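You operate a simulated robot arm through the tools that you are given. There is no shell and no other tool.

Carry out the task below with a simulated robot arm. There is one attempt and no reset: what you move stays moved.

## Task
Clamp the cam plate and scrub the old grease off it.
Fine: wet the blue brush in the wash tray, put it back, free the clamp and leave the plate in the fixture. Set down upright: blue brush. What is to be rubbed or washed off counts as gone when no trace of it is left.
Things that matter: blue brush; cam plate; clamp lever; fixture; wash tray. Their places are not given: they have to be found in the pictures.

Only the result counts: the job must be done as asked and must still hold three seconds after the hand-in. Knocking over, shifting, dropping, spilling or breaking anything else fails it.

## Robot
A 7-joint arm with a two-finger parallel gripper, fixed in place. Base frame: the origin is at the foot of the arm, x ahead of it, y to its left, z up; the work surface is at about z = 850. Lengths are in mm, angles in rad, forces in N, time in s.
With the tool pointing down near the work surface it reaches from about 240 to 680 mm from the base axis. Its first joint turns from -1.152 to 1.152 rad. Payload 2.4 kg.
The tool frame sits at the grasp point between the pads (the TCP): z along the fingers, y along the line on which they close. The tips reach 30 mm beyond it. The gripper opens to 94 mm. The fingers are 28 mm wide and 10 mm thick; the gripper's body (50 by 96 mm) begins 55 mm behind the TCP.
Orientation is that of the tool frame in the base frame, as [roll, pitch, yaw] about the fixed x, y, z axes, in that order (R = Rz(yaw) Ry(pitch) Rx(roll)). With the fingers straight down and closing along the base's y, the tool's x points along the base's -x, its y along +y and its z along -z.

## Interface
- The arm moves only by the tool send_rows. Its argument "plan" is one flat list of numbers, 7 for each row, row after row: the shift along the base's x, y, z in mm, then the turn, a rotation vector about the base's x, y, z in rad, then the finger opening in mm, from 0 to 94. In form: [tx, ty, tz, wx, wy, wz, claw, tx, ty, tz, wx, wy, wz, claw, ...]. A call has 1 to 20 rows; each row is the pose to reach, as a shift and turn from the pose commanded when the call began. Rows are played at 5 a second. More than 50 mm and 0.15 rad between two rows, or a gripper value outside its range, and nothing of the call is played. A pose out of reach is approached as far as the arm can. The call stops where the force on the tool passes 90 N (or 10 N more than at its start, if that is more) or the arm is blocked; 0.2 s more then pass. The fingers move at their own pace (about 153 mm/s each) and stop on an object; they squeeze with about 29 N. The grip force told is the motor's: it shows also when the fingers shut on nothing. Time passes only in rows, and 0.2 s behind the last, so rows that repeat a pose let the fingers close. The reply holds the time, the measured pose of the TCP, the force on the tool along the base axes, the opening and the grip force, in the units named above and with some noise, with the torque about the TCP (base axes, N m) and any sound that the robot's microphone picked up.
- Cameras (640 x 400 px; columns grow to the right, rows downward): "scene" is fixed at [51.8, 486.6, 1440.4]; the picture's right is [-0.59, -0.81, 0.00], its down [-0.48, 0.35, -0.80] and it looks along [0.65, -0.47, -0.59] (base axes); focal length 283 px, centre (320, 200). "wrist" rides on the gripper at [76, 14, -102] in the tool frame; the picture's right is [-0.18, 0.98, 0.00], its down [-0.75, -0.14, -0.64] and it looks along [-0.63, -0.12, 0.77] (tool axes); focal length 243 px, centre (320, 200).
- snapshot(camera): a new picture of that camera. No time passes.
- measure_at(camera, pixels): there is no depth. For up to 12 entries [column, row, z] of the newest picture of that camera ("zoom" is the newest enlarged one), the place [x, y] in the base frame at which the ray of that pixel passes the height z, good to about 2 mm. No time passes.
- close_up(camera, box): a new picture of the part [left, top, right, bottom] of that camera's present view, enlarged. No time passes.
- hand_in(): hands the job in; it is judged then, once.

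Leave the gripper open and the arm clear of the work at the hand-in unless told otherwise.

The tools are called after "Call:" by a JSON object that holds its "name" and its "arguments". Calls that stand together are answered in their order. send_rows: Moves the arm, as the interface text tells. Its arguments: {"type":"object","properties":{"plan":{"type":"array"}},"required":["plan"]} The other tools are called the same way: snapshot (camera) takes a picture; measure_at (camera, pixels) gives the place at which the rays of pixels pass given heights; close_up (camera, box) takes an enlarged picture of a part of a camera's view; hand_in () hands the job in.

At the start:

```text
t: 0.0
ee_pos: [337.7, 117.3, 1209.5]
tcp_rot: [3.141, 0.0, 3.141]
wrist_force: [0.1, -0.6, -0.7]
moment: [0.0, -0.01, 0.0]
width: 93.8
grip_force: 0.0
```

scene: 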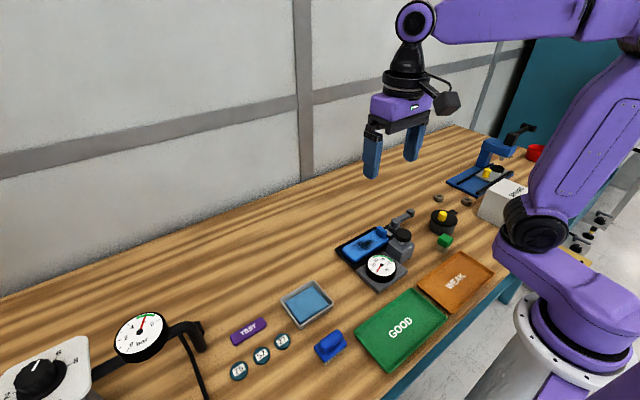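
wrist: 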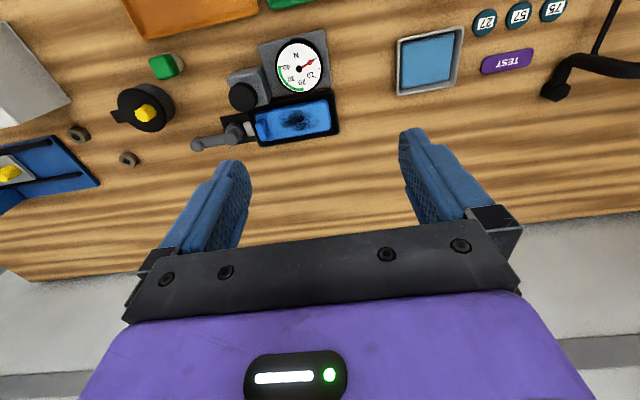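

I see a fixture with a blue plate and a dark grease smudge (scene about 370,245), a gauge in front of it (380,266), a clamp lever (402,218), a wash tray with water (307,303) and a blue brush (330,345). I'll take close-ups to see more.

Call:
{"name": "close_up", "arguments": {"camera": "scene", "box": [320, 190, 480, 300]}}

Call:
{"name": "close_up", "arguments": {"camera": "scene", "box": [220, 270, 380, 380]}}

Call:
{"name": "close_up", "arguments": {"camera": "wrist", "box": [100, 20, 360, 180]}}

Call:
{"name": "close_up", "arguments": {"camera": "scene", "box": [430, 110, 590, 220]}}

```text
3.64 times, centred on (400, 245) of scene
```

zoom: 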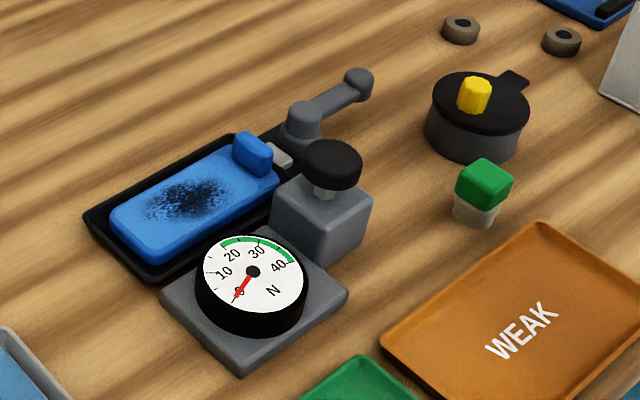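

```text
3.64 times, centred on (300, 325) of scene
```

zoom: 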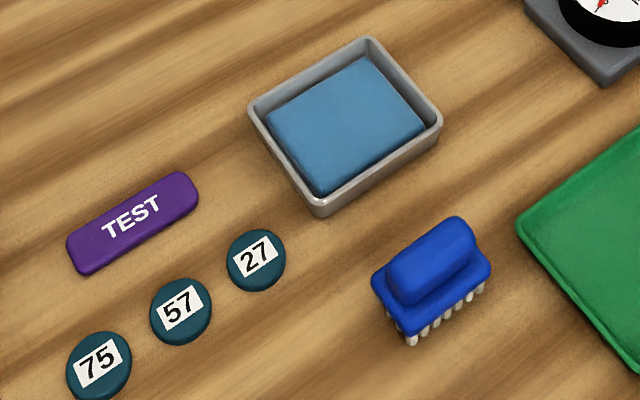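

```text
2.46 times, centred on (230, 100) of wrist
```

zoom: 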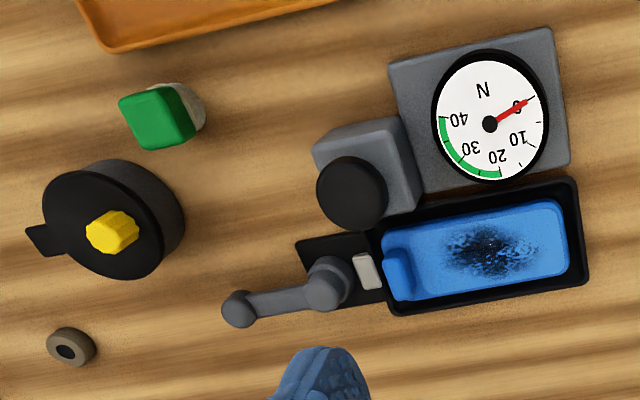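

```text
3.64 times, centred on (510, 165) of scene
```

zoom: 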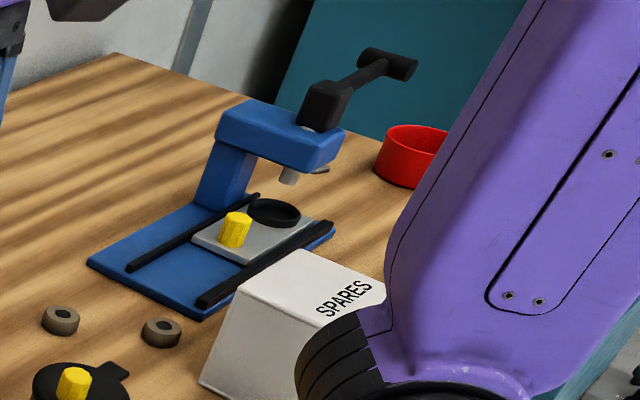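

I'll measure rough places on the bench top for the fixture, lever, tray and brush, from both cameras.

Call:
{"name": "snapshot", "arguments": {"camera": "scene"}}

Call:
{"name": "snapshot", "arguments": {"camera": "wrist"}}

Call:
{"name": "measure_at", "arguments": {"camera": "wrist", "pixels": [[295, 119, 870], [232, 132, 890], [196, 145, 890], [249, 129, 875], [429, 62, 860], [256, 128, 870], [333, 118, 870], [242, 96, 900], [299, 66, 880]]}}

Call:
{"name": "measure_at", "arguments": {"camera": "scene", "pixels": [[330, 343, 880], [307, 303, 860], [367, 245, 870], [395, 220, 890], [409, 212, 890], [382, 233, 880], [403, 235, 900], [380, 265, 880]]}}

```text
taken
```

scene: 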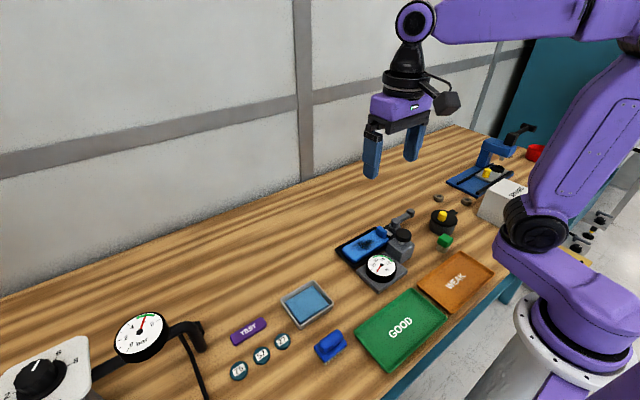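

```text
taken
```

wrist: 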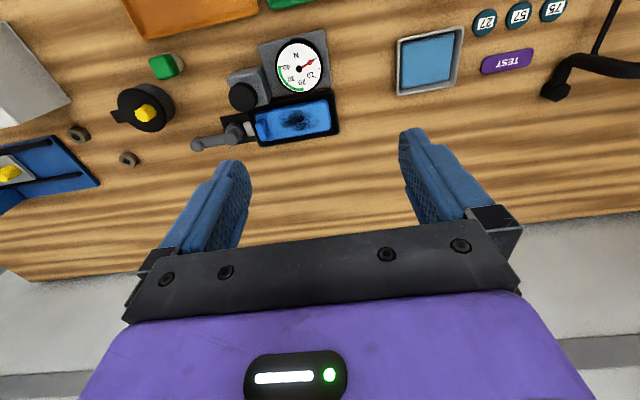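

```text
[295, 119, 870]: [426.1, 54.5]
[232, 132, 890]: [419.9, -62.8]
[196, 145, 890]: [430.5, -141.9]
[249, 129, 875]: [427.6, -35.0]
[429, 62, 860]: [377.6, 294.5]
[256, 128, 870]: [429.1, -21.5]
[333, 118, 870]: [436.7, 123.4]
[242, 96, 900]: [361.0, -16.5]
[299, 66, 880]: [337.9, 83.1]
```

```text
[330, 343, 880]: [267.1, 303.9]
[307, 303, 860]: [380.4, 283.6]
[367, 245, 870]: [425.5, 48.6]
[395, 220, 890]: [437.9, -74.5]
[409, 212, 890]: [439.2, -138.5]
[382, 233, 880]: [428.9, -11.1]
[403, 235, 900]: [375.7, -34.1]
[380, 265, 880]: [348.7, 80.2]
```

The cam plate is near (426, 50), the lever pivot near (430, -68) with its knob near (435, -140), the wash tray near (379, 289) and the brush near (267, 304). I'll lower the hand to about (290, 70, 1060) so the wrist camera can look closely at the fixture.

Call:
{"name": "send_rows", "arguments": {"plan": [-12, -12, -40, 0, 0, 0, 94, -24, -24, -80, 0, 0, 0, 94, -36, -36, -120, 0, 0, 0, 94, -48, -48, -150, 0, 0, 0, 94, -48, -48, -150, 0, 0, 0, 94]}}

Call:
{"name": "snapshot", "arguments": {"camera": "wrist"}}

```text
t: 1.2
ee_pos: [290.4, 72.0, 1056.7]
tcp_rot: [3.141, 0.0, -3.141]
wrist_force: [0.3, 0.3, -0.7]
moment: [-0.01, 0.01, 0.02]
width: 94.0
grip_force: 0.0
```

```text
taken
```

wrist: 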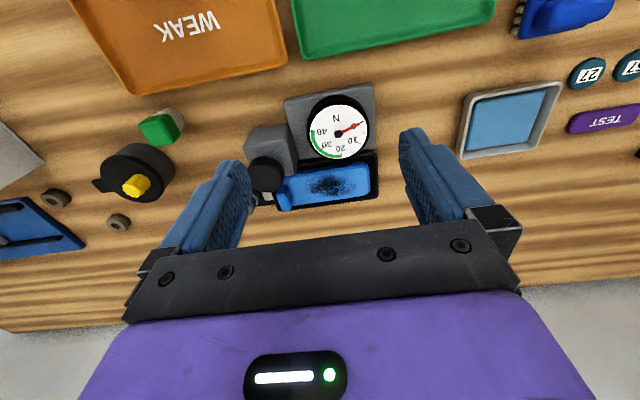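

The left finger hides the lever. I'll shift 95 mm to the right (−y) and look again at the lever.

Call:
{"name": "send_rows", "arguments": {"plan": [0, -45, 0, 0, 0, 0, 94, 0, -95, -20, 0, 0, 0, 94, 0, -95, -20, 0, 0, 0, 94]}}

Call:
{"name": "snapshot", "arguments": {"camera": "wrist"}}

Call:
{"name": "close_up", "arguments": {"camera": "wrist", "box": [240, 80, 480, 230]}}

```text
refused: row 2 steps farther than a row can; nothing moved
```

```text
taken
```

wrist: 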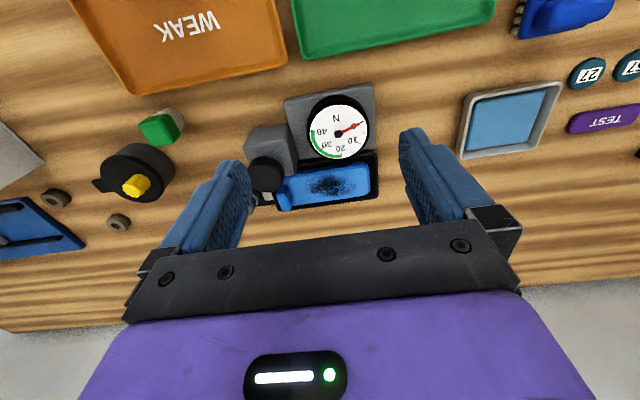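

```text
2.67 times, centred on (360, 155) of wrist
```

zoom: 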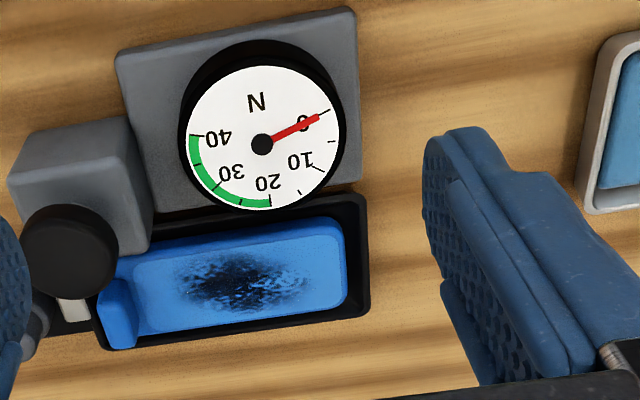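

The row was too long; nothing moved. I'll send smaller steps to shift the hand right.

Call:
{"name": "send_rows", "arguments": {"plan": [0, -30, 0, 0, 0, 0, 94, 0, -65, 0, 0, 0, 0, 94, 0, -100, 0, 0, 0, 0, 94, 0, -115, 0, 0, 0, 0, 94, 0, -115, 0, 0, 0, 0, 94]}}

Call:
{"name": "snapshot", "arguments": {"camera": "wrist"}}

Call:
{"name": "close_up", "arguments": {"camera": "wrist", "box": [240, 80, 480, 230]}}

```text
t: 2.4
ee_pos: [290.8, -44.3, 1058.9]
tcp_rot: [-3.141, 0.0, 3.14]
wrist_force: [0.2, -0.4, -0.5]
moment: [-0.01, -0.03, 0.0]
width: 94.3
grip_force: 0.1
```

```text
taken
```

wrist: 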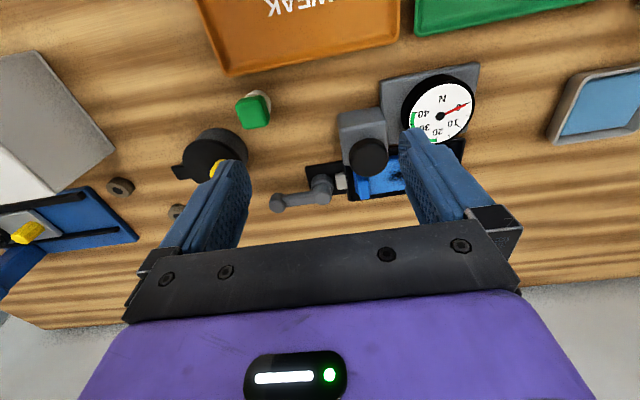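

```text
2.67 times, centred on (360, 155) of wrist
```

zoom: 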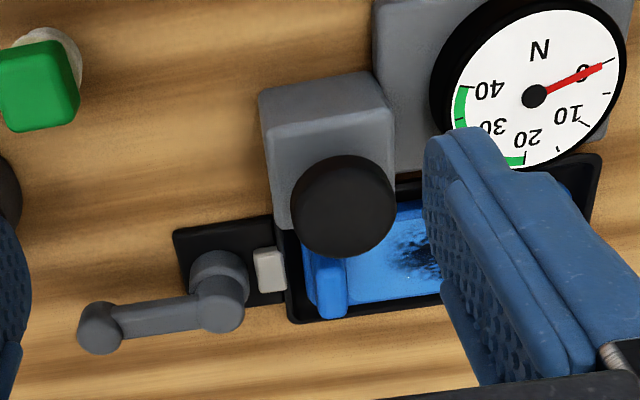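

The lever has an upright hub (close-up about 222,300) and a knob at the end (100,328). I'll triangulate using both cameras.

Call:
{"name": "measure_at", "arguments": {"camera": "zoom", "pixels": [[98, 335, 880], [98, 335, 890], [98, 335, 900], [222, 308, 880], [222, 308, 890], [222, 308, 900], [270, 270, 860], [270, 270, 880], [343, 215, 900], [343, 215, 920], [327, 285, 870], [327, 285, 890]]}}

Call:
{"name": "close_up", "arguments": {"camera": "scene", "box": [340, 195, 440, 265]}}

```text
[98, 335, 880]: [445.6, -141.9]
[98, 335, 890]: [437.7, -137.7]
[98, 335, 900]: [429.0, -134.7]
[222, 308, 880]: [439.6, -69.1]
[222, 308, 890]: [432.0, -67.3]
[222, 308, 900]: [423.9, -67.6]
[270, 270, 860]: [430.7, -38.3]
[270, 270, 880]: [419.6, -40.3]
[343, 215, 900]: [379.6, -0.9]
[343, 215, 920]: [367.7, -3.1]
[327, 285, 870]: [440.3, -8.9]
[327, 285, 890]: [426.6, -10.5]
```

```text
5.71 times, centred on (390, 230) of scene
```

zoom: 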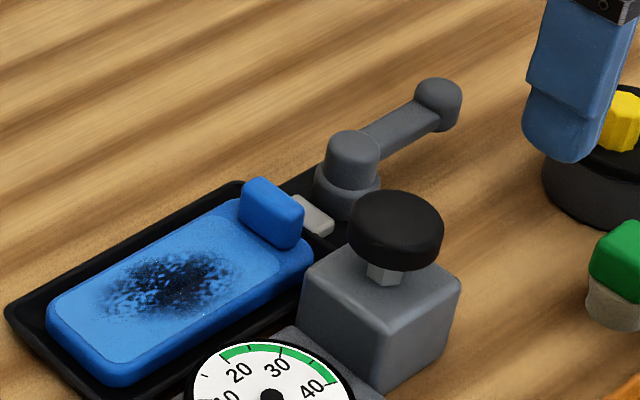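

Call:
{"name": "measure_at", "arguments": {"camera": "zoom", "pixels": [[440, 92, 880], [440, 92, 890], [440, 92, 900], [353, 148, 880], [353, 148, 890], [353, 148, 900], [396, 220, 900], [396, 220, 920], [396, 220, 940], [272, 200, 880], [272, 200, 890], [318, 210, 870]]}}

Call:
{"name": "measure_at", "arguments": {"camera": "zoom", "pixels": [[10, 310, 860], [240, 183, 860], [50, 305, 870], [120, 375, 870], [310, 240, 870], [160, 285, 870], [245, 185, 885], [270, 230, 885], [105, 290, 870], [230, 265, 870]]}}

```text
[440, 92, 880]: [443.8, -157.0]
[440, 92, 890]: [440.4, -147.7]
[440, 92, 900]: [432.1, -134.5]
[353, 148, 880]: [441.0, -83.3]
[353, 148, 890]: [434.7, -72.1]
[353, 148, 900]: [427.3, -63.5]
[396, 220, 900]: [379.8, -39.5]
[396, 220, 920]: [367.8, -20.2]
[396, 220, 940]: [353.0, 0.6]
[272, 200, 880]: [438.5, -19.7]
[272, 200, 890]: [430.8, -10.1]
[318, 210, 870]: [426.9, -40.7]
```

```text
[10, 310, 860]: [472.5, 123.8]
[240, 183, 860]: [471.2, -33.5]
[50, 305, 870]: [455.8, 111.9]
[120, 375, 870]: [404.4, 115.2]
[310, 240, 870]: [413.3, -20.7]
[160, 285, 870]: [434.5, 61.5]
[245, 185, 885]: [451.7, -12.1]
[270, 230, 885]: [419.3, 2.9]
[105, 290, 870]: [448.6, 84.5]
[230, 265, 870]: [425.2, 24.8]
```

The knob top comes out at about (430, −135, 898) and the hub at (430, −68). Now a closer look at the brush and the tray from the scene camera.

Call:
{"name": "close_up", "arguments": {"camera": "scene", "box": [295, 315, 367, 365]}}

```text
8.00 times, centred on (331, 340) of scene
```

zoom: 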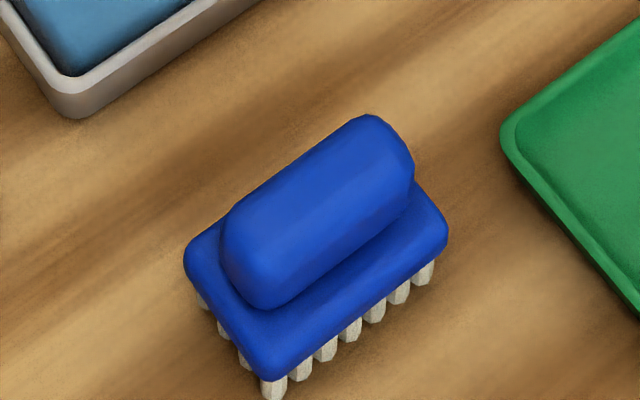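

Call:
{"name": "measure_at", "arguments": {"camera": "zoom", "pixels": [[274, 398, 850], [421, 284, 850], [200, 305, 850], [186, 260, 870], [268, 372, 870], [447, 232, 870], [225, 225, 890], [360, 115, 890], [275, 305, 885], [412, 190, 885], [320, 205, 895], [320, 205, 890]]}}

```text
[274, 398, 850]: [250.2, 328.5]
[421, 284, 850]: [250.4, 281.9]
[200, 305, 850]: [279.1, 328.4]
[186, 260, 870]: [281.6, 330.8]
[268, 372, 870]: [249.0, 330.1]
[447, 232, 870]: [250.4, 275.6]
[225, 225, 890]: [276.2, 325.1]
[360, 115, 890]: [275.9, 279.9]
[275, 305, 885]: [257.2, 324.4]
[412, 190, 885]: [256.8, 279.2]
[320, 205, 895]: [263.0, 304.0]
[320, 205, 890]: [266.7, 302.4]
```

The brush lies square to the base axes: body x 249–282, y 275–331, handle x 257–276, y 280–325. Next I'll take a tighter view of the clamp in the wrist camera (around 255–360, 150–220).

Call:
{"name": "close_up", "arguments": {"camera": "wrist", "box": [255, 150, 367, 220]}}

Call:
{"name": "close_up", "arguments": {"camera": "scene", "box": [375, 200, 423, 230]}}

```text
5.71 times, centred on (311, 185) of wrist
```

zoom: 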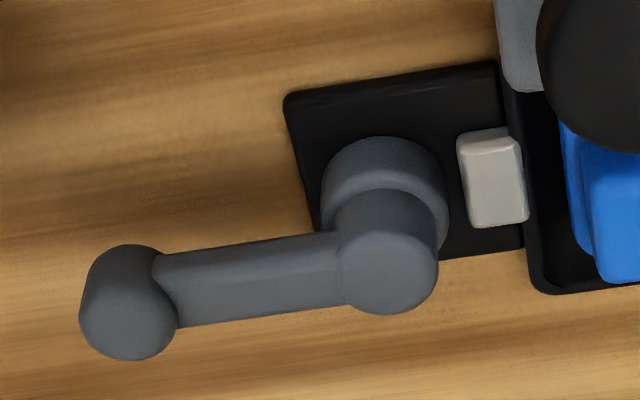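

```text
13.33 times, centred on (399, 215) of scene
```

zoom: 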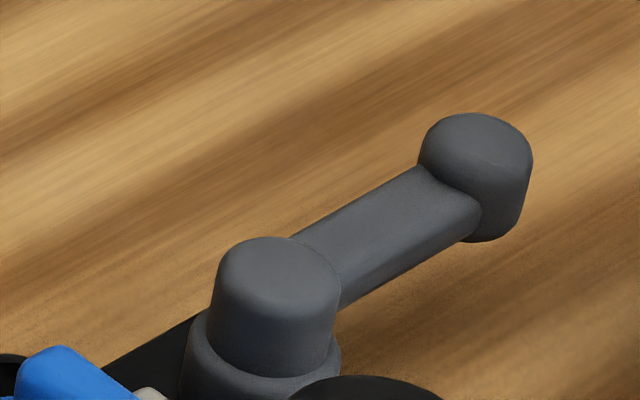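

The lever turns about its upright hub at (430, −68), and its knob is at (430.5, −135) with its top near 900. I'll go above the knob with the hand turned −90°, so the fingers straddle the knob along x, staying high at z ≈ 1000.

Call:
{"name": "send_rows", "arguments": {"plan": [12, -8, -5, 0, 0, -0.131, 80, 24, -16, -10, 0, 0, -0.262, 70, 36, -24, -15, 0, 0, -0.393, 60, 48, -32, -20, 0, 0, -0.524, 50, 60, -40, -25, 0, 0, -0.655, 44, 72, -48, -30, 0, 0, -0.786, 44, 84, -56, -35, 0, 0, -0.917, 44, 96, -64, -40, 0, 0, -1.048, 44, 108, -72, -45, 0, 0, -1.179, 44, 120, -80, -50, 0, 0, -1.31, 44, 132, -86, -55, 0, 0, -1.441, 44, 140, -91, -59, 0, 0, -1.571, 44, 140, -91, -59, 0, 0, -1.571, 44]}}

Call:
{"name": "snapshot", "arguments": {"camera": "wrist"}}

Call:
{"name": "snapshot", "arguments": {"camera": "scene"}}

```text
t: 5.2
ee_pos: [430.2, -135.1, 1002.7]
tcp_rot: [3.141, 0.0, 1.569]
wrist_force: [1.1, -0.4, 0.8]
moment: [0.04, -0.01, 0.03]
width: 44.0
grip_force: 0.0
```

```text
taken
```

wrist: 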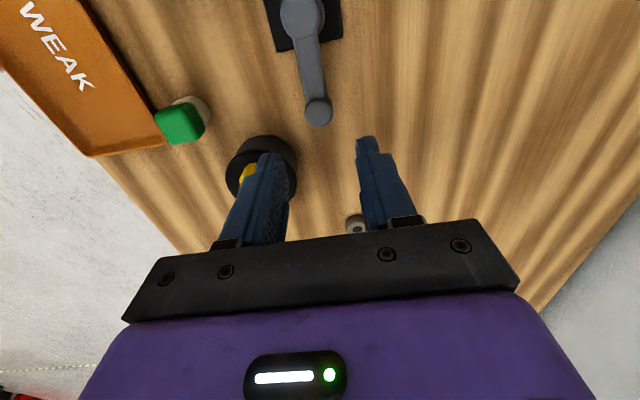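

```text
taken
```

scene: 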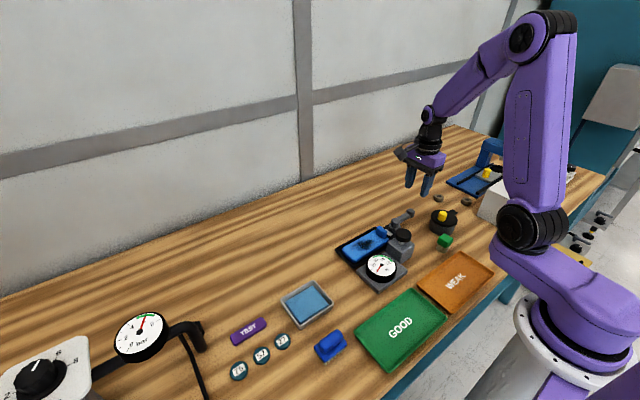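

Call:
{"name": "measure_at", "arguments": {"camera": "wrist", "pixels": [[319, 108, 900], [319, 108, 890], [301, 15, 896], [262, 150, 880], [290, 180, 870], [355, 222, 860], [180, 122, 880]]}}

Call:
{"name": "close_up", "arguments": {"camera": "wrist", "box": [220, 0, 420, 125]}}

```text
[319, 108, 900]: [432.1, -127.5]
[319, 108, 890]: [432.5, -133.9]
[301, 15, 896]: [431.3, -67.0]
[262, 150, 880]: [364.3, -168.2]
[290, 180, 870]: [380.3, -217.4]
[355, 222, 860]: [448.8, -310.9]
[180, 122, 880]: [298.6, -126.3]
```

```text
3.20 times, centred on (320, 62) of wrist
```

zoom: 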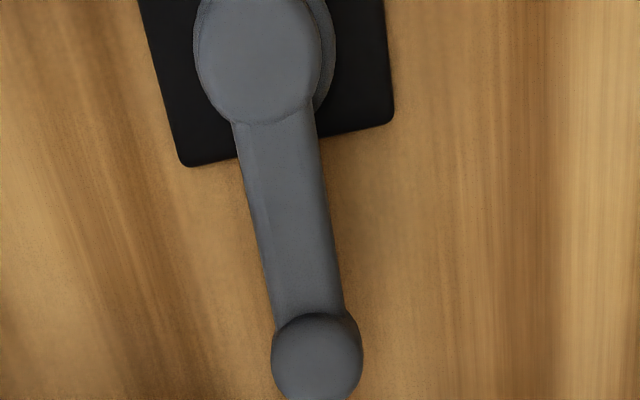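

The knob is confirmed near (431, −134). A black pot sits near (364, −168), so I'll narrow the opening to 36 mm and come straight down with the tips to about z 873, straddling the knob.

Call:
{"name": "send_rows", "arguments": {"plan": [1, 3, -20, 0, 0, 0, 36, 1, 3, -45, 0, 0, 0, 36, 1, 3, -65, 0, 0, 0, 36, 1, 3, -80, 0, 0, 0, 36, 1, 3, -90, 0, 0, 0, 36, 1, 3, -99, 0, 0, 0, 36, 1, 3, -99, 0, 0, 0, 36]}}

Call:
{"name": "close_up", "arguments": {"camera": "wrist", "box": [180, 0, 460, 220]}}

Call:
{"name": "close_up", "arguments": {"camera": "scene", "box": [340, 170, 460, 260]}}

```text
t: 6.8
ee_pos: [431.9, -133.9, 901.2]
tcp_rot: [-3.141, -0.001, 1.572]
wrist_force: [0.3, 0.2, -0.3]
moment: [0.05, -0.01, 0.0]
width: 36.1
grip_force: 0.0
```

```text
1.82 times, centred on (320, 110) of wrist
```

zoom: 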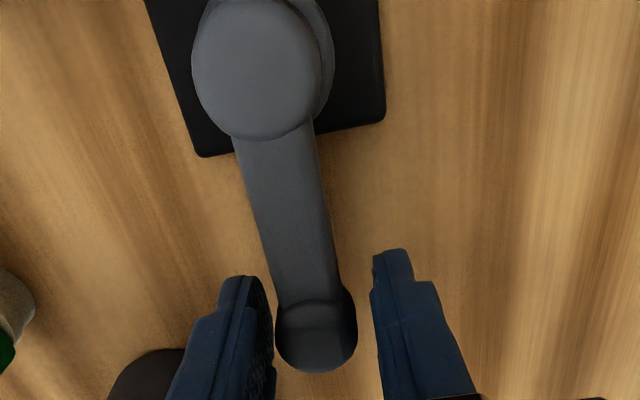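

```text
4.44 times, centred on (400, 215) of scene
```

zoom: 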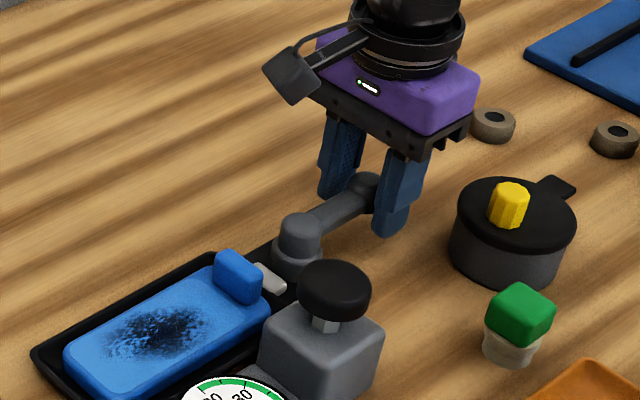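

The fingers straddle the knob. I'll try turning the lever gently toward +x along its arc, 0.15 rad first, and read the force.

Call:
{"name": "send_rows", "arguments": {"plan": [2.6, 0, 0, 0, 0, 0.04, 36, 5.2, 0.2, 0, 0, 0, 0.08, 36, 9.7, 0.7, 0, 0, 0, 0.15, 36, 9.7, 0.7, 0, 0, 0, 0.15, 36]}}

Call:
{"name": "close_up", "arguments": {"camera": "wrist", "box": [180, 0, 460, 220]}}

```text
t: 7.8
ee_pos: [438.7, -132.4, 900.1]
tcp_rot: [-3.138, -0.001, 1.724]
wrist_force: [-7.9, 2.2, -0.2]
moment: [0.03, 0.02, -0.14]
width: 40.2
grip_force: 3.2
```

```text
1.82 times, centred on (320, 110) of wrist
```

zoom: 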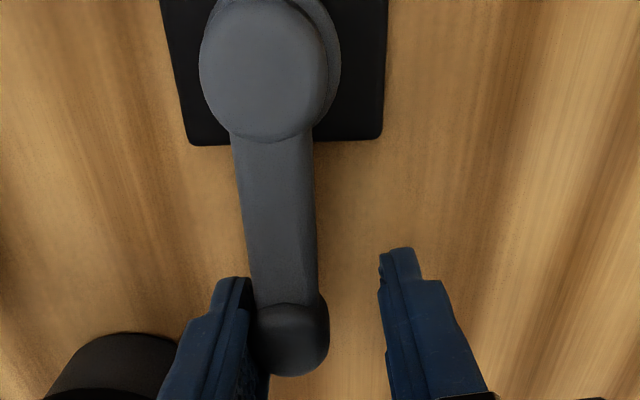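

The tool feels about 8 N against it and the lever barely changed. I'll measure where the knob is now.

Call:
{"name": "snapshot", "arguments": {"camera": "wrist"}}

Call:
{"name": "close_up", "arguments": {"camera": "scene", "box": [340, 170, 460, 260]}}

```text
taken
```

wrist: 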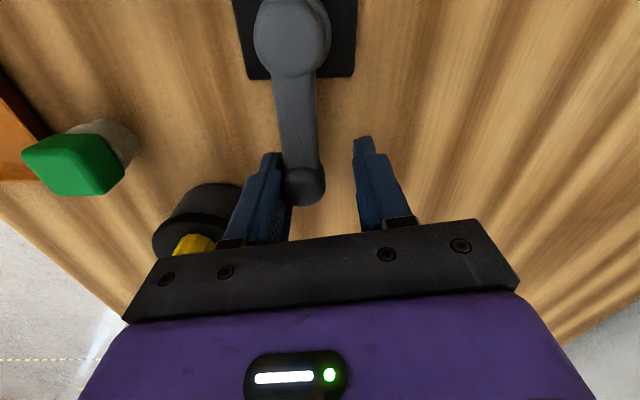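

```text
4.44 times, centred on (400, 215) of scene
```

zoom: 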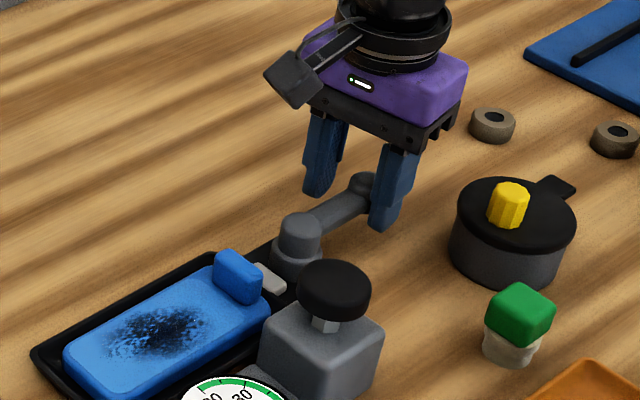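

The lever did not move: it is resisted toward +x, so I'll test the other way. I'll back off, lift, close the fingers and come down on the +x side of the lever arm at about (462, −112), so the push toward −x trails away from the pot.

Call:
{"name": "send_rows", "arguments": {"plan": [-5, -0.5, 0, 0, 0, -0.08, 36, -9, -0.7, 0, 0, 0, -0.15, 36, -9, -0.7, 30, 0, 0, -0.15, 36, -9, -0.7, 70, 0, 0, -0.15, 36, 10, 12, 70, 0, 0, -0.15, 10, 25, 21, 70, 0, 0, -0.15, 0, 25, 21, 70, 0, 0, -0.15, 0, 25, 21, 40, 0, 0, -0.15, 0, 25, 21, 15, 0, 0, -0.15, 0, 25, 21, 0, 0, 0, -0.15, 0, 25, 21, 0, 0, 0, -0.15, 0]}}

Call:
{"name": "snapshot", "arguments": {"camera": "wrist"}}

```text
t: 10.2
ee_pos: [466.2, -111.2, 900.4]
tcp_rot: [-3.141, 0.001, 1.571]
wrist_force: [0.0, 0.1, -0.4]
moment: [-0.01, -0.05, 0.01]
width: 0.1
grip_force: 29.0
```

```text
taken
```

wrist: 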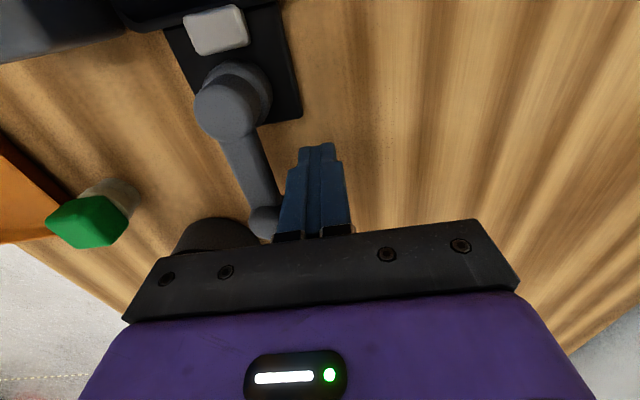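

The closed fingers stand on the +x side of the arm. I'll push gently toward −x, about 6 mm past the expected contact.

Call:
{"name": "send_rows", "arguments": {"plan": [-8, 0, 0, 0, 0, 0, 0, -14, 0, 0, 0, 0, 0, 0, -18, 0, 0, 0, 0, 0, 0, -21, 0, 0, 0, 0, 0, 0, -23, 0, 0, 0, 0, 0, 0, -23, 0, 0, 0, 0, 0, 0]}}

Call:
{"name": "snapshot", "arguments": {"camera": "wrist"}}

Call:
{"name": "close_up", "arguments": {"camera": "scene", "box": [340, 170, 460, 260]}}

```text
t: 11.6
ee_pos: [443.0, -112.5, 901.9]
tcp_rot: [3.139, -0.001, 1.571]
wrist_force: [3.3, -6.9, -0.7]
moment: [-0.02, 0.03, -0.01]
width: 0.0
grip_force: 29.4
```

```text
taken
```

wrist: 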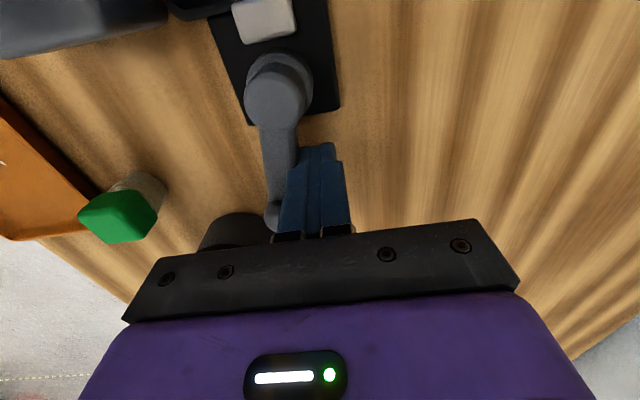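

```text
4.44 times, centred on (400, 215) of scene
```

zoom: 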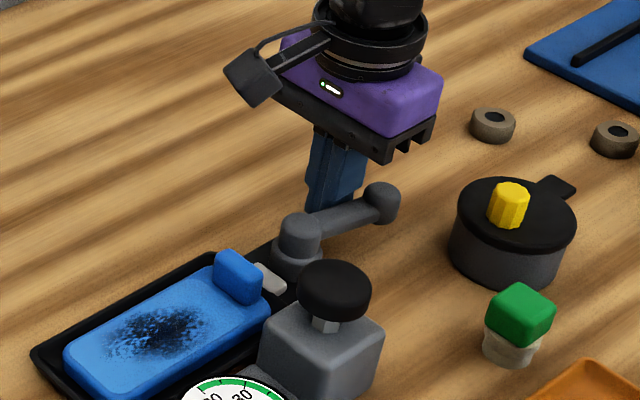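

The lever turns freely toward −x: the knob has moved in the scene view. I'll keep pushing along its arc to about 0.8 rad, without turning the hand.

Call:
{"name": "send_rows", "arguments": {"plan": [-4, -4, 0, 0, 0, 0, 0, -8.6, -6.5, 0, 0, 0, 0, 0, -13.3, -7.5, 0, 0, 0, 0, 0, -18, -7.8, 0, 0, 0, 0, 0, -22.3, -6.8, 0, 0, 0, 0, 0, -26.6, -5.4, 0, 0, 0, 0, 0, -26.6, -5.4, 0, 0, 0, 0, 0]}}

Call:
{"name": "close_up", "arguments": {"camera": "scene", "box": [340, 170, 460, 260]}}

Call:
{"name": "snapshot", "arguments": {"camera": "wrist"}}

```text
t: 13.2
ee_pos: [414.6, -116.2, 900.7]
tcp_rot: [3.141, 0.001, 1.571]
wrist_force: [2.2, -0.4, 0.7]
moment: [0.02, -0.01, 0.01]
width: 0.1
grip_force: 29.4
```

```text
4.44 times, centred on (400, 215) of scene
```

zoom: 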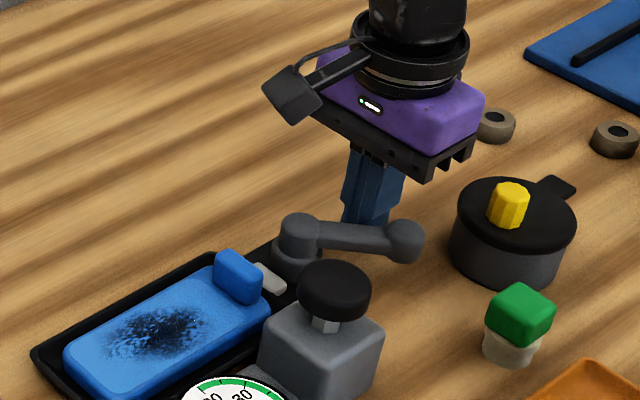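

```text
taken
```

wrist: 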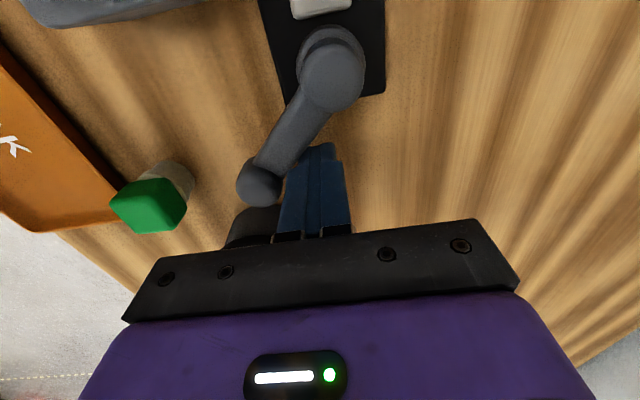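

The lever is at about 0.8 rad and moving easily. I'll go on to about 1.4 rad and check the force.

Call:
{"name": "send_rows", "arguments": {"plan": [-4.1, 2, 0, 0, 0, 0, 0, -8.2, 4.5, 0, 0, 0, 0, 0, -12, 7.5, 0, 0, 0, 0, 0, -15.6, 10.8, 0, 0, 0, 0, 0, -18.7, 14.7, 0, 0, 0, 0, 0, -21.7, 18.8, 0, 0, 0, 0, 0, -21.7, 18.8, 0, 0, 0, 0, 0]}}

Call:
{"name": "close_up", "arguments": {"camera": "scene", "box": [340, 170, 460, 260]}}

Call:
{"name": "snapshot", "arguments": {"camera": "wrist"}}

```text
t: 14.8
ee_pos: [394.9, -98.1, 901.6]
tcp_rot: [3.14, -0.002, 1.57]
wrist_force: [1.2, -1.2, -0.3]
moment: [-0.03, -0.02, -0.01]
width: 0.0
grip_force: 28.8
```

```text
4.44 times, centred on (400, 215) of scene
```

zoom: 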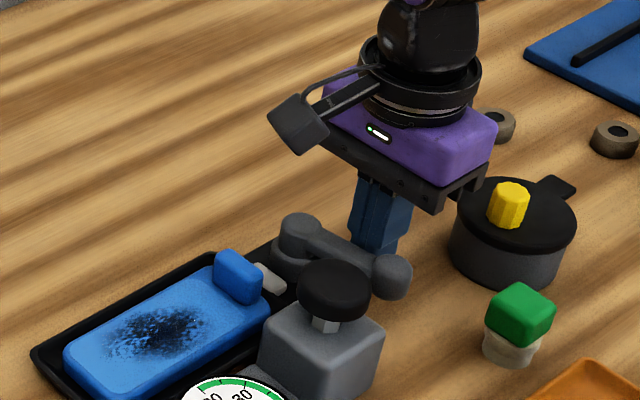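

```text
taken
```

wrist: 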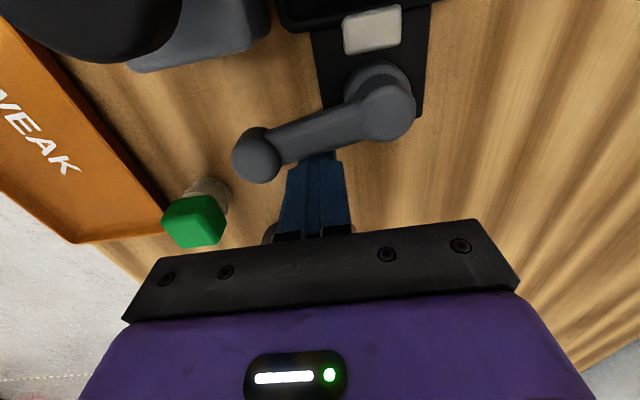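

Still free, and the jaw hasn't visibly moved. I'll continue to about 1.57 rad.

Call:
{"name": "send_rows", "arguments": {"plan": [-2, 4, 0, 0, 0, 0, 0, -4.1, 8.1, 0, 0, 0, 0, 0, -4.1, 8.1, 0, 0, 0, 0, 0]}}

Call:
{"name": "snapshot", "arguments": {"camera": "wrist"}}

Call:
{"name": "close_up", "arguments": {"camera": "scene", "box": [340, 170, 460, 260]}}

```text
t: 15.6
ee_pos: [389.8, -91.7, 901.8]
tcp_rot: [3.14, 0.0, 1.57]
wrist_force: [1.5, -14.2, -5.6]
moment: [-0.21, -0.01, -0.01]
width: 0.0
grip_force: 29.3
```

```text
taken
```

wrist: 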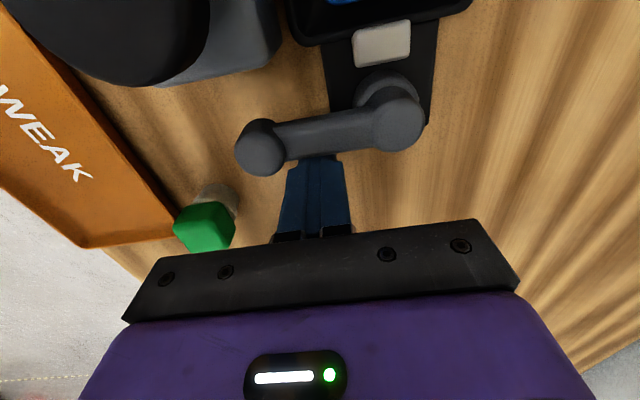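

```text
4.44 times, centred on (400, 215) of scene
```

zoom: 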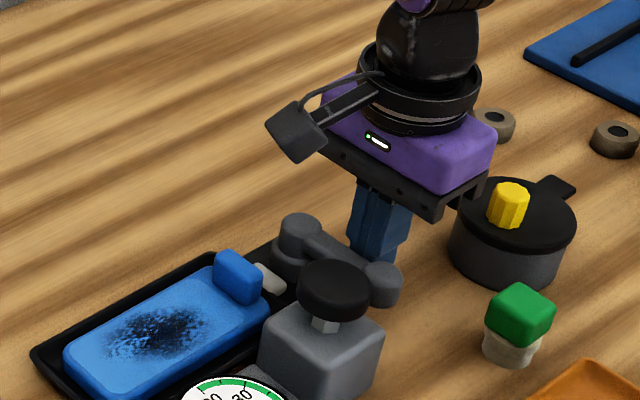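

Now about 14 N resists, so the lever is near its end. I'll check whether the jaw moved toward the plate.

Call:
{"name": "measure_at", "arguments": {"camera": "wrist", "pixels": [[383, 43, 865], [405, 130, 896], [260, 155, 898], [365, 5, 870]]}}

Call:
{"name": "close_up", "arguments": {"camera": "wrist", "box": [220, 0, 480, 163]}}

Call:
{"name": "close_up", "arguments": {"camera": "scene", "box": [365, 215, 413, 245]}}

```text
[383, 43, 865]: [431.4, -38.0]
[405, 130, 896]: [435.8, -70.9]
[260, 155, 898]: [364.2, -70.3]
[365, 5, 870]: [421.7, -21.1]
```

```text
2.45 times, centred on (350, 82) of wrist
```

zoom: 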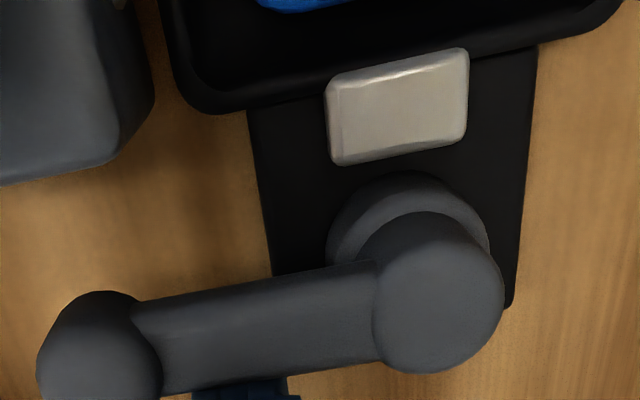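

```text
13.33 times, centred on (389, 230) of scene
```

zoom: 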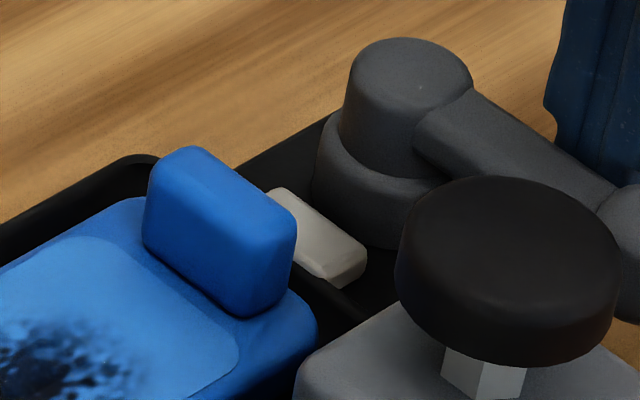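

The lever points along −x now, the jaw unchanged to the eye. I'll press a few millimetres further to find whether this is the stop or a detent.

Call:
{"name": "send_rows", "arguments": {"plan": [0, 1.5, 0, 0, 0, 0, 0, 0, 3, 0, 0, 0, 0, 0, 0, 3, 0, 0, 0, 0, 0]}}

Call:
{"name": "snapshot", "arguments": {"camera": "wrist"}}

```text
t: 16.4
ee_pos: [388.9, -91.0, 901.5]
tcp_rot: [3.14, -0.001, 1.561]
wrist_force: [-4.9, -46.8, -9.5]
moment: [-0.53, 0.66, 0.12]
width: 0.1
grip_force: 29.1
```

```text
taken
```

wrist: 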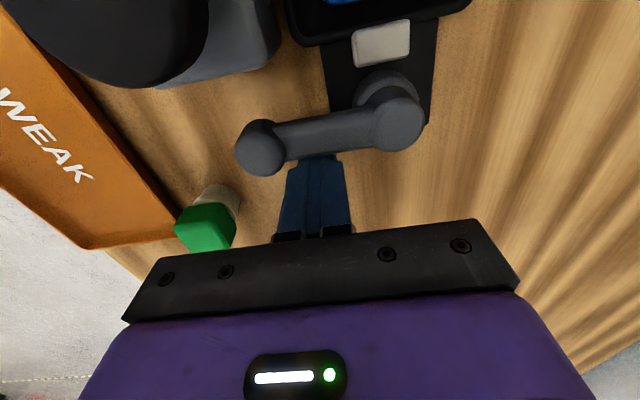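

At the stop (47 N for 3 mm more), the lever points along −x, a quarter turn from its start. I'll back away from it, lift clear and check that it stays.

Call:
{"name": "send_rows", "arguments": {"plan": [0, -4, 0, 0, 0, 0, 0, 0, -14, 0, 0, 0, 0, 0, 0, -14, 35, 0, 0, 0, 0, 0, -14, 80, 0, 0, 0, 0, 0, -14, 110, 0, 0, 0, 20, 0, -14, 110, 0, 0, 0, 60]}}

Call:
{"name": "snapshot", "arguments": {"camera": "wrist"}}

Call:
{"name": "close_up", "arguments": {"camera": "scene", "box": [340, 190, 440, 265]}}

```text
t: 17.8
ee_pos: [389.9, -100.1, 1012.9]
tcp_rot: [-3.141, -0.001, 1.57]
wrist_force: [-0.5, 0.0, 0.1]
moment: [-0.01, 0.01, 0.02]
width: 60.1
grip_force: 0.0
```

```text
taken
```

wrist: 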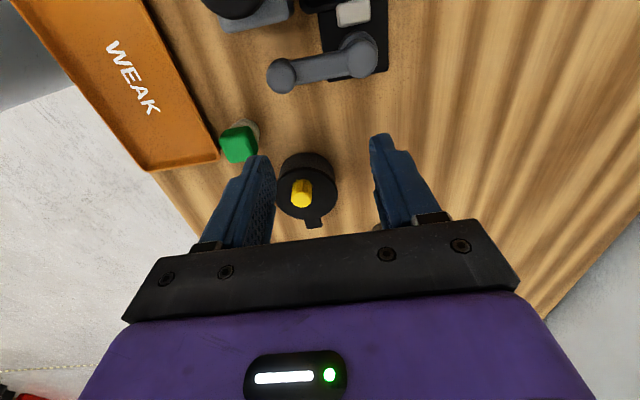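

```text
5.33 times, centred on (390, 228) of scene
```

zoom: 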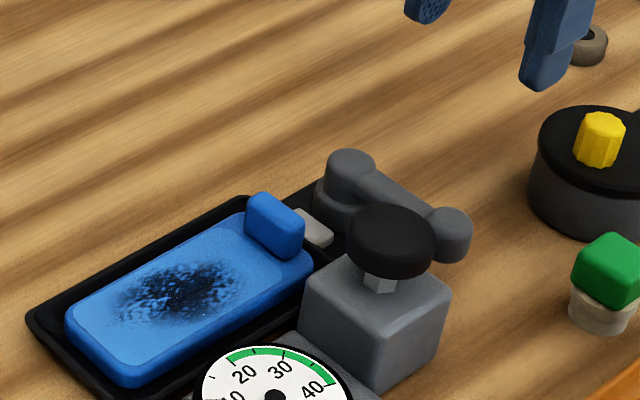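

The lever stays. I'll repeat the exact close-up from before the turn to compare the jaw's place.

Call:
{"name": "close_up", "arguments": {"camera": "scene", "box": [340, 195, 440, 265]}}

```text
5.71 times, centred on (390, 230) of scene
```

zoom: 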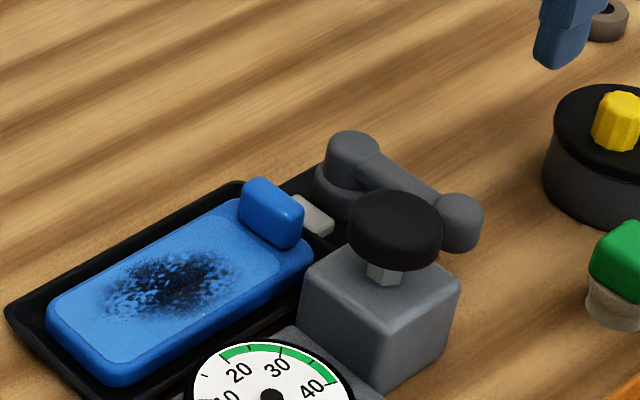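

The jaw looks the same, so the clamp state seems to lie in the lever alone. Now I'll fly at z ≈ 1010 to above the brush at (266, 303), turning the hand back to its default yaw so the fingers close along y.

Call:
{"name": "send_rows", "arguments": {"plan": [-10, 33, 0, 0, 0, 0.131, 70, -20, 67, 0, 0, 0, 0.262, 70, -31, 101, 0, 0, 0, 0.393, 70, -41, 135, 0, 0, 0, 0.524, 70, -51, 168, 0, 0, 0, 0.655, 70, -62, 202, 0, 0, 0, 0.786, 70, -72, 236, 0, 0, 0, 0.917, 70, -82, 270, 0, 0, 0, 1.048, 70, -93, 303, 0, 0, 0, 1.179, 70, -103, 337, 0, 0, 0, 1.31, 70, -113, 370, 0, 0, 0, 1.441, 70, -124, 404, 0, 0, 0, 1.571, 70, -124, 404, 0, 0, 0, 1.571, 70]}}

Call:
{"name": "snapshot", "arguments": {"camera": "wrist"}}

Call:
{"name": "snapshot", "arguments": {"camera": "scene"}}

```text
t: 20.6
ee_pos: [266.4, 302.9, 1012.6]
tcp_rot: [3.141, 0.0, -3.137]
wrist_force: [-0.5, -0.2, 0.3]
moment: [-0.04, 0.03, -0.04]
width: 70.0
grip_force: 0.1
```

```text
taken
```

wrist: 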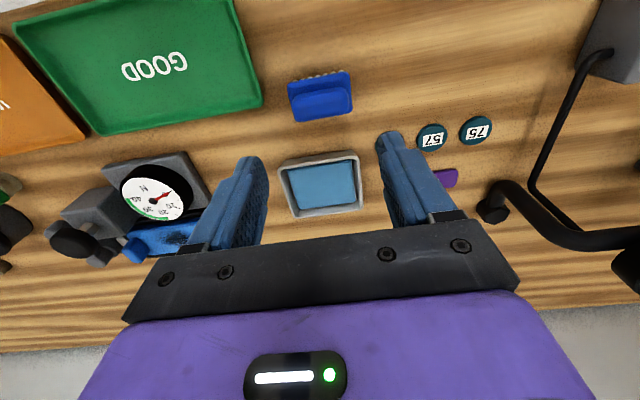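

```text
taken
```

scene: 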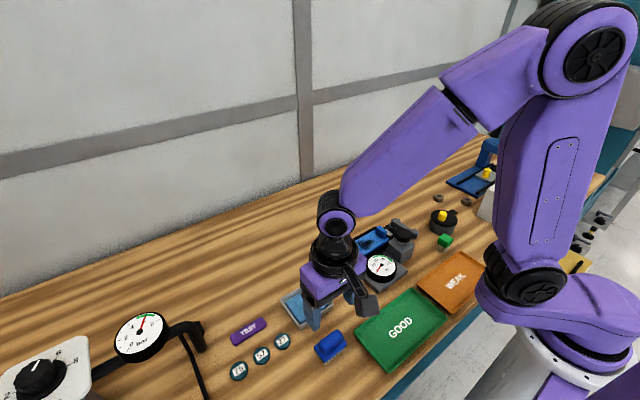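

The hand is above the brush; in the wrist picture the brush is at (322, 95), the green tray edge at about (255, 80), the water tray at (322, 185). I'll measure them.

Call:
{"name": "close_up", "arguments": {"camera": "wrist", "box": [240, 40, 400, 140]}}

Call:
{"name": "measure_at", "arguments": {"camera": "wrist", "pixels": [[262, 105, 860], [245, 40, 860], [288, 85, 870], [294, 122, 870], [353, 112, 870], [348, 73, 870], [278, 163, 870], [358, 150, 870], [367, 212, 870], [291, 220, 870], [288, 170, 870], [360, 203, 870]]}}

```text
4.00 times, centred on (320, 90) of wrist
```

zoom: 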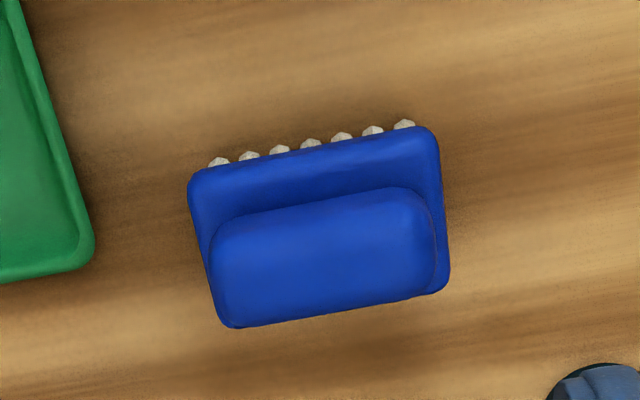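

```text
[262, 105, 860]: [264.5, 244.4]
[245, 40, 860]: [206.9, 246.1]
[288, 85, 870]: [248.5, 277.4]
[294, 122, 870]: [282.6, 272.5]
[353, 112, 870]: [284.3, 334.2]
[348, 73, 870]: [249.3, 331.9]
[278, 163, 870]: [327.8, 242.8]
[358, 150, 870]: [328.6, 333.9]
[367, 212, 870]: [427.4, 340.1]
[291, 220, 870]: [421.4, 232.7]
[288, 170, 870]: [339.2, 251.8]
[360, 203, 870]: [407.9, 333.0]
```

Call:
{"name": "measure_at", "arguments": {"camera": "zoom", "pixels": [[235, 325, 885], [235, 325, 895], [437, 290, 885], [437, 290, 895], [211, 270, 885], [211, 270, 895], [435, 240, 885], [435, 240, 895], [190, 180, 865], [190, 180, 875], [438, 135, 865], [438, 135, 875]]}}

```text
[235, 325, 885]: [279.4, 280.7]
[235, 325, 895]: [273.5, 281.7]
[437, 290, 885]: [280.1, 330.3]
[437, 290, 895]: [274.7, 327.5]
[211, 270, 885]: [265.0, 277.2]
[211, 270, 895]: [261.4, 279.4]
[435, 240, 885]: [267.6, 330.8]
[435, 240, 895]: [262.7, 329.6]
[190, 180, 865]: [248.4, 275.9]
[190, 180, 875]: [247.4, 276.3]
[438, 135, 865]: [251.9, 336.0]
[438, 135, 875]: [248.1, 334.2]
```

The handle is centred near (266.5, 303.5), its top near 895, and the body top near 870. I'll lower the open hand straight down until the tips are at about 876, still open.

Call:
{"name": "send_rows", "arguments": {"plan": [0.5, 1, -30, 0, 0, 0, 72, 0.5, 1, -60, 0, 0, 0, 72, 0.5, 1, -85, 0, 0, 0, 72, 0.5, 1, -97, 0, 0, 0, 72, 0.5, 1, -105.5, 0, 0, 0, 72, 0.5, 1, -105.5, 0, 0, 0, 72]}}

Call:
{"name": "close_up", "arguments": {"camera": "scene", "box": [280, 290, 392, 370]}}

Call:
{"name": "snapshot", "arguments": {"camera": "wrist"}}

```text
t: 22.0
ee_pos: [266.9, 304.1, 905.8]
tcp_rot: [-3.141, -0.001, 3.141]
wrist_force: [0.0, -0.3, -0.1]
moment: [0.01, 0.01, 0.03]
width: 72.1
grip_force: 0.0
```

```text
5.00 times, centred on (336, 330) of scene
```

zoom: 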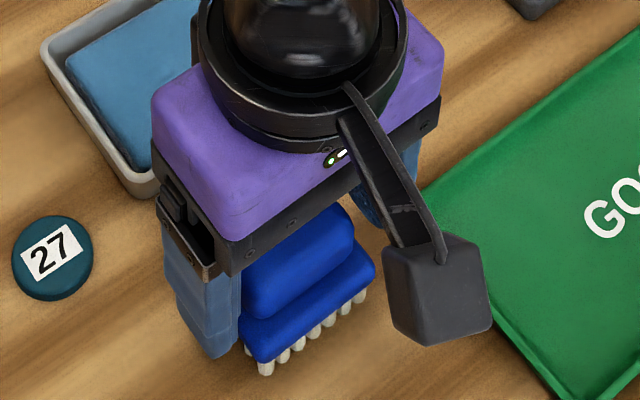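

```text
taken
```

wrist: 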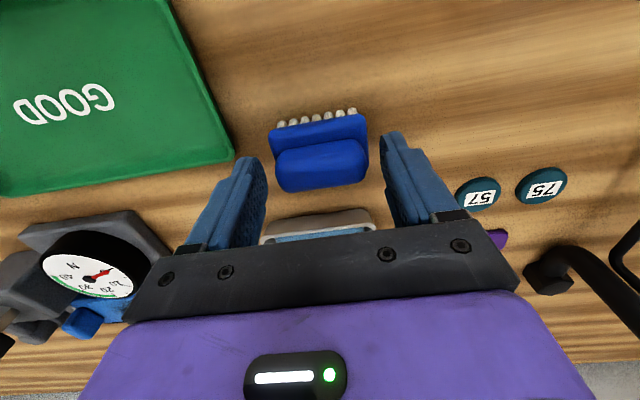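

The open fingers sit on either side of the handle. I'll close them on it.

Call:
{"name": "send_rows", "arguments": {"plan": [0, 0, 0, 0, 0, 0, 50, 0, 0, 0, 0, 0, 0, 40, 0, 0, 0, 0, 0, 0, 20, 0, 0, 0, 0, 0, 0, 10, 0, 0, 0, 0, 0, 0, 10]}}

Call:
{"name": "snapshot", "arguments": {"camera": "wrist"}}

Call:
{"name": "close_up", "arguments": {"camera": "scene", "box": [280, 290, 392, 370]}}

```text
t: 23.2
ee_pos: [267.2, 304.6, 907.7]
tcp_rot: [3.139, 0.0, -3.141]
wrist_force: [-0.2, 3.3, 7.4]
moment: [0.23, 0.04, -0.06]
width: 51.2
grip_force: 29.0
```

```text
taken
```

wrist: 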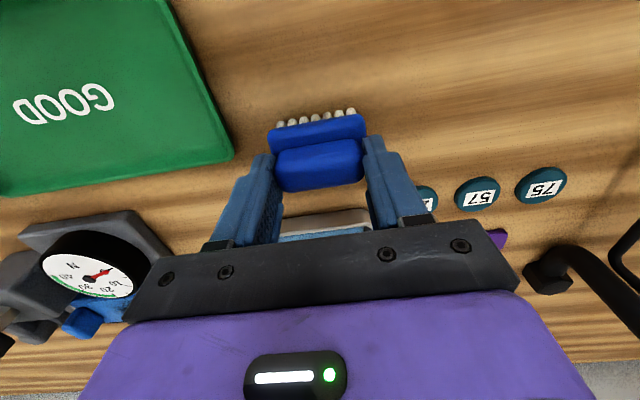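

```text
5.00 times, centred on (336, 330) of scene
```

zoom: 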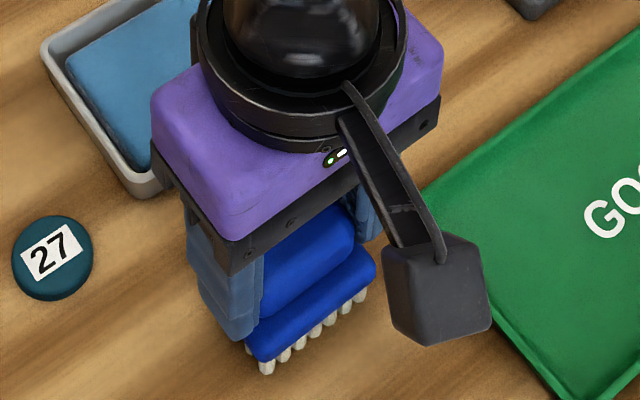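

The fingers stopped at 51 mm and the tool is pushed up by 7 N, so the tips are riding on the brush body's rounded edge. I'll open, rise 6 mm and close again.

Call:
{"name": "send_rows", "arguments": {"plan": [0, 0, 0, 0, 0, 0, 60, 0, 0, 0, 0, 0, 0, 66, 0, 0, 6, 0, 0, 0, 66, 0, 0, 6, 0, 0, 0, 66, 0, 0, 6, 0, 0, 0, 50, 0, 0, 6, 0, 0, 0, 40, 0, 0, 6, 0, 0, 0, 20, 0, 0, 6, 0, 0, 0, 10, 0, 0, 6, 0, 0, 0, 10]}}

Call:
{"name": "close_up", "arguments": {"camera": "wrist", "box": [220, 80, 420, 220]}}

```text
t: 25.2
ee_pos: [266.8, 303.0, 911.5]
tcp_rot: [3.141, 0.002, -3.14]
wrist_force: [-0.6, -0.3, -0.3]
moment: [-0.01, 0.0, 0.01]
width: 50.9
grip_force: 29.2
```

```text
2.86 times, centred on (320, 150) of wrist
```

zoom: 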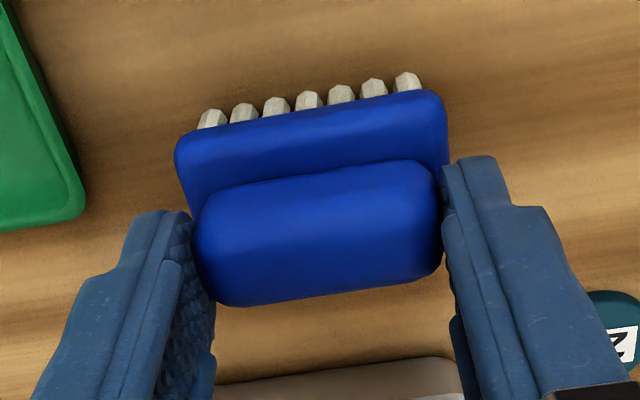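

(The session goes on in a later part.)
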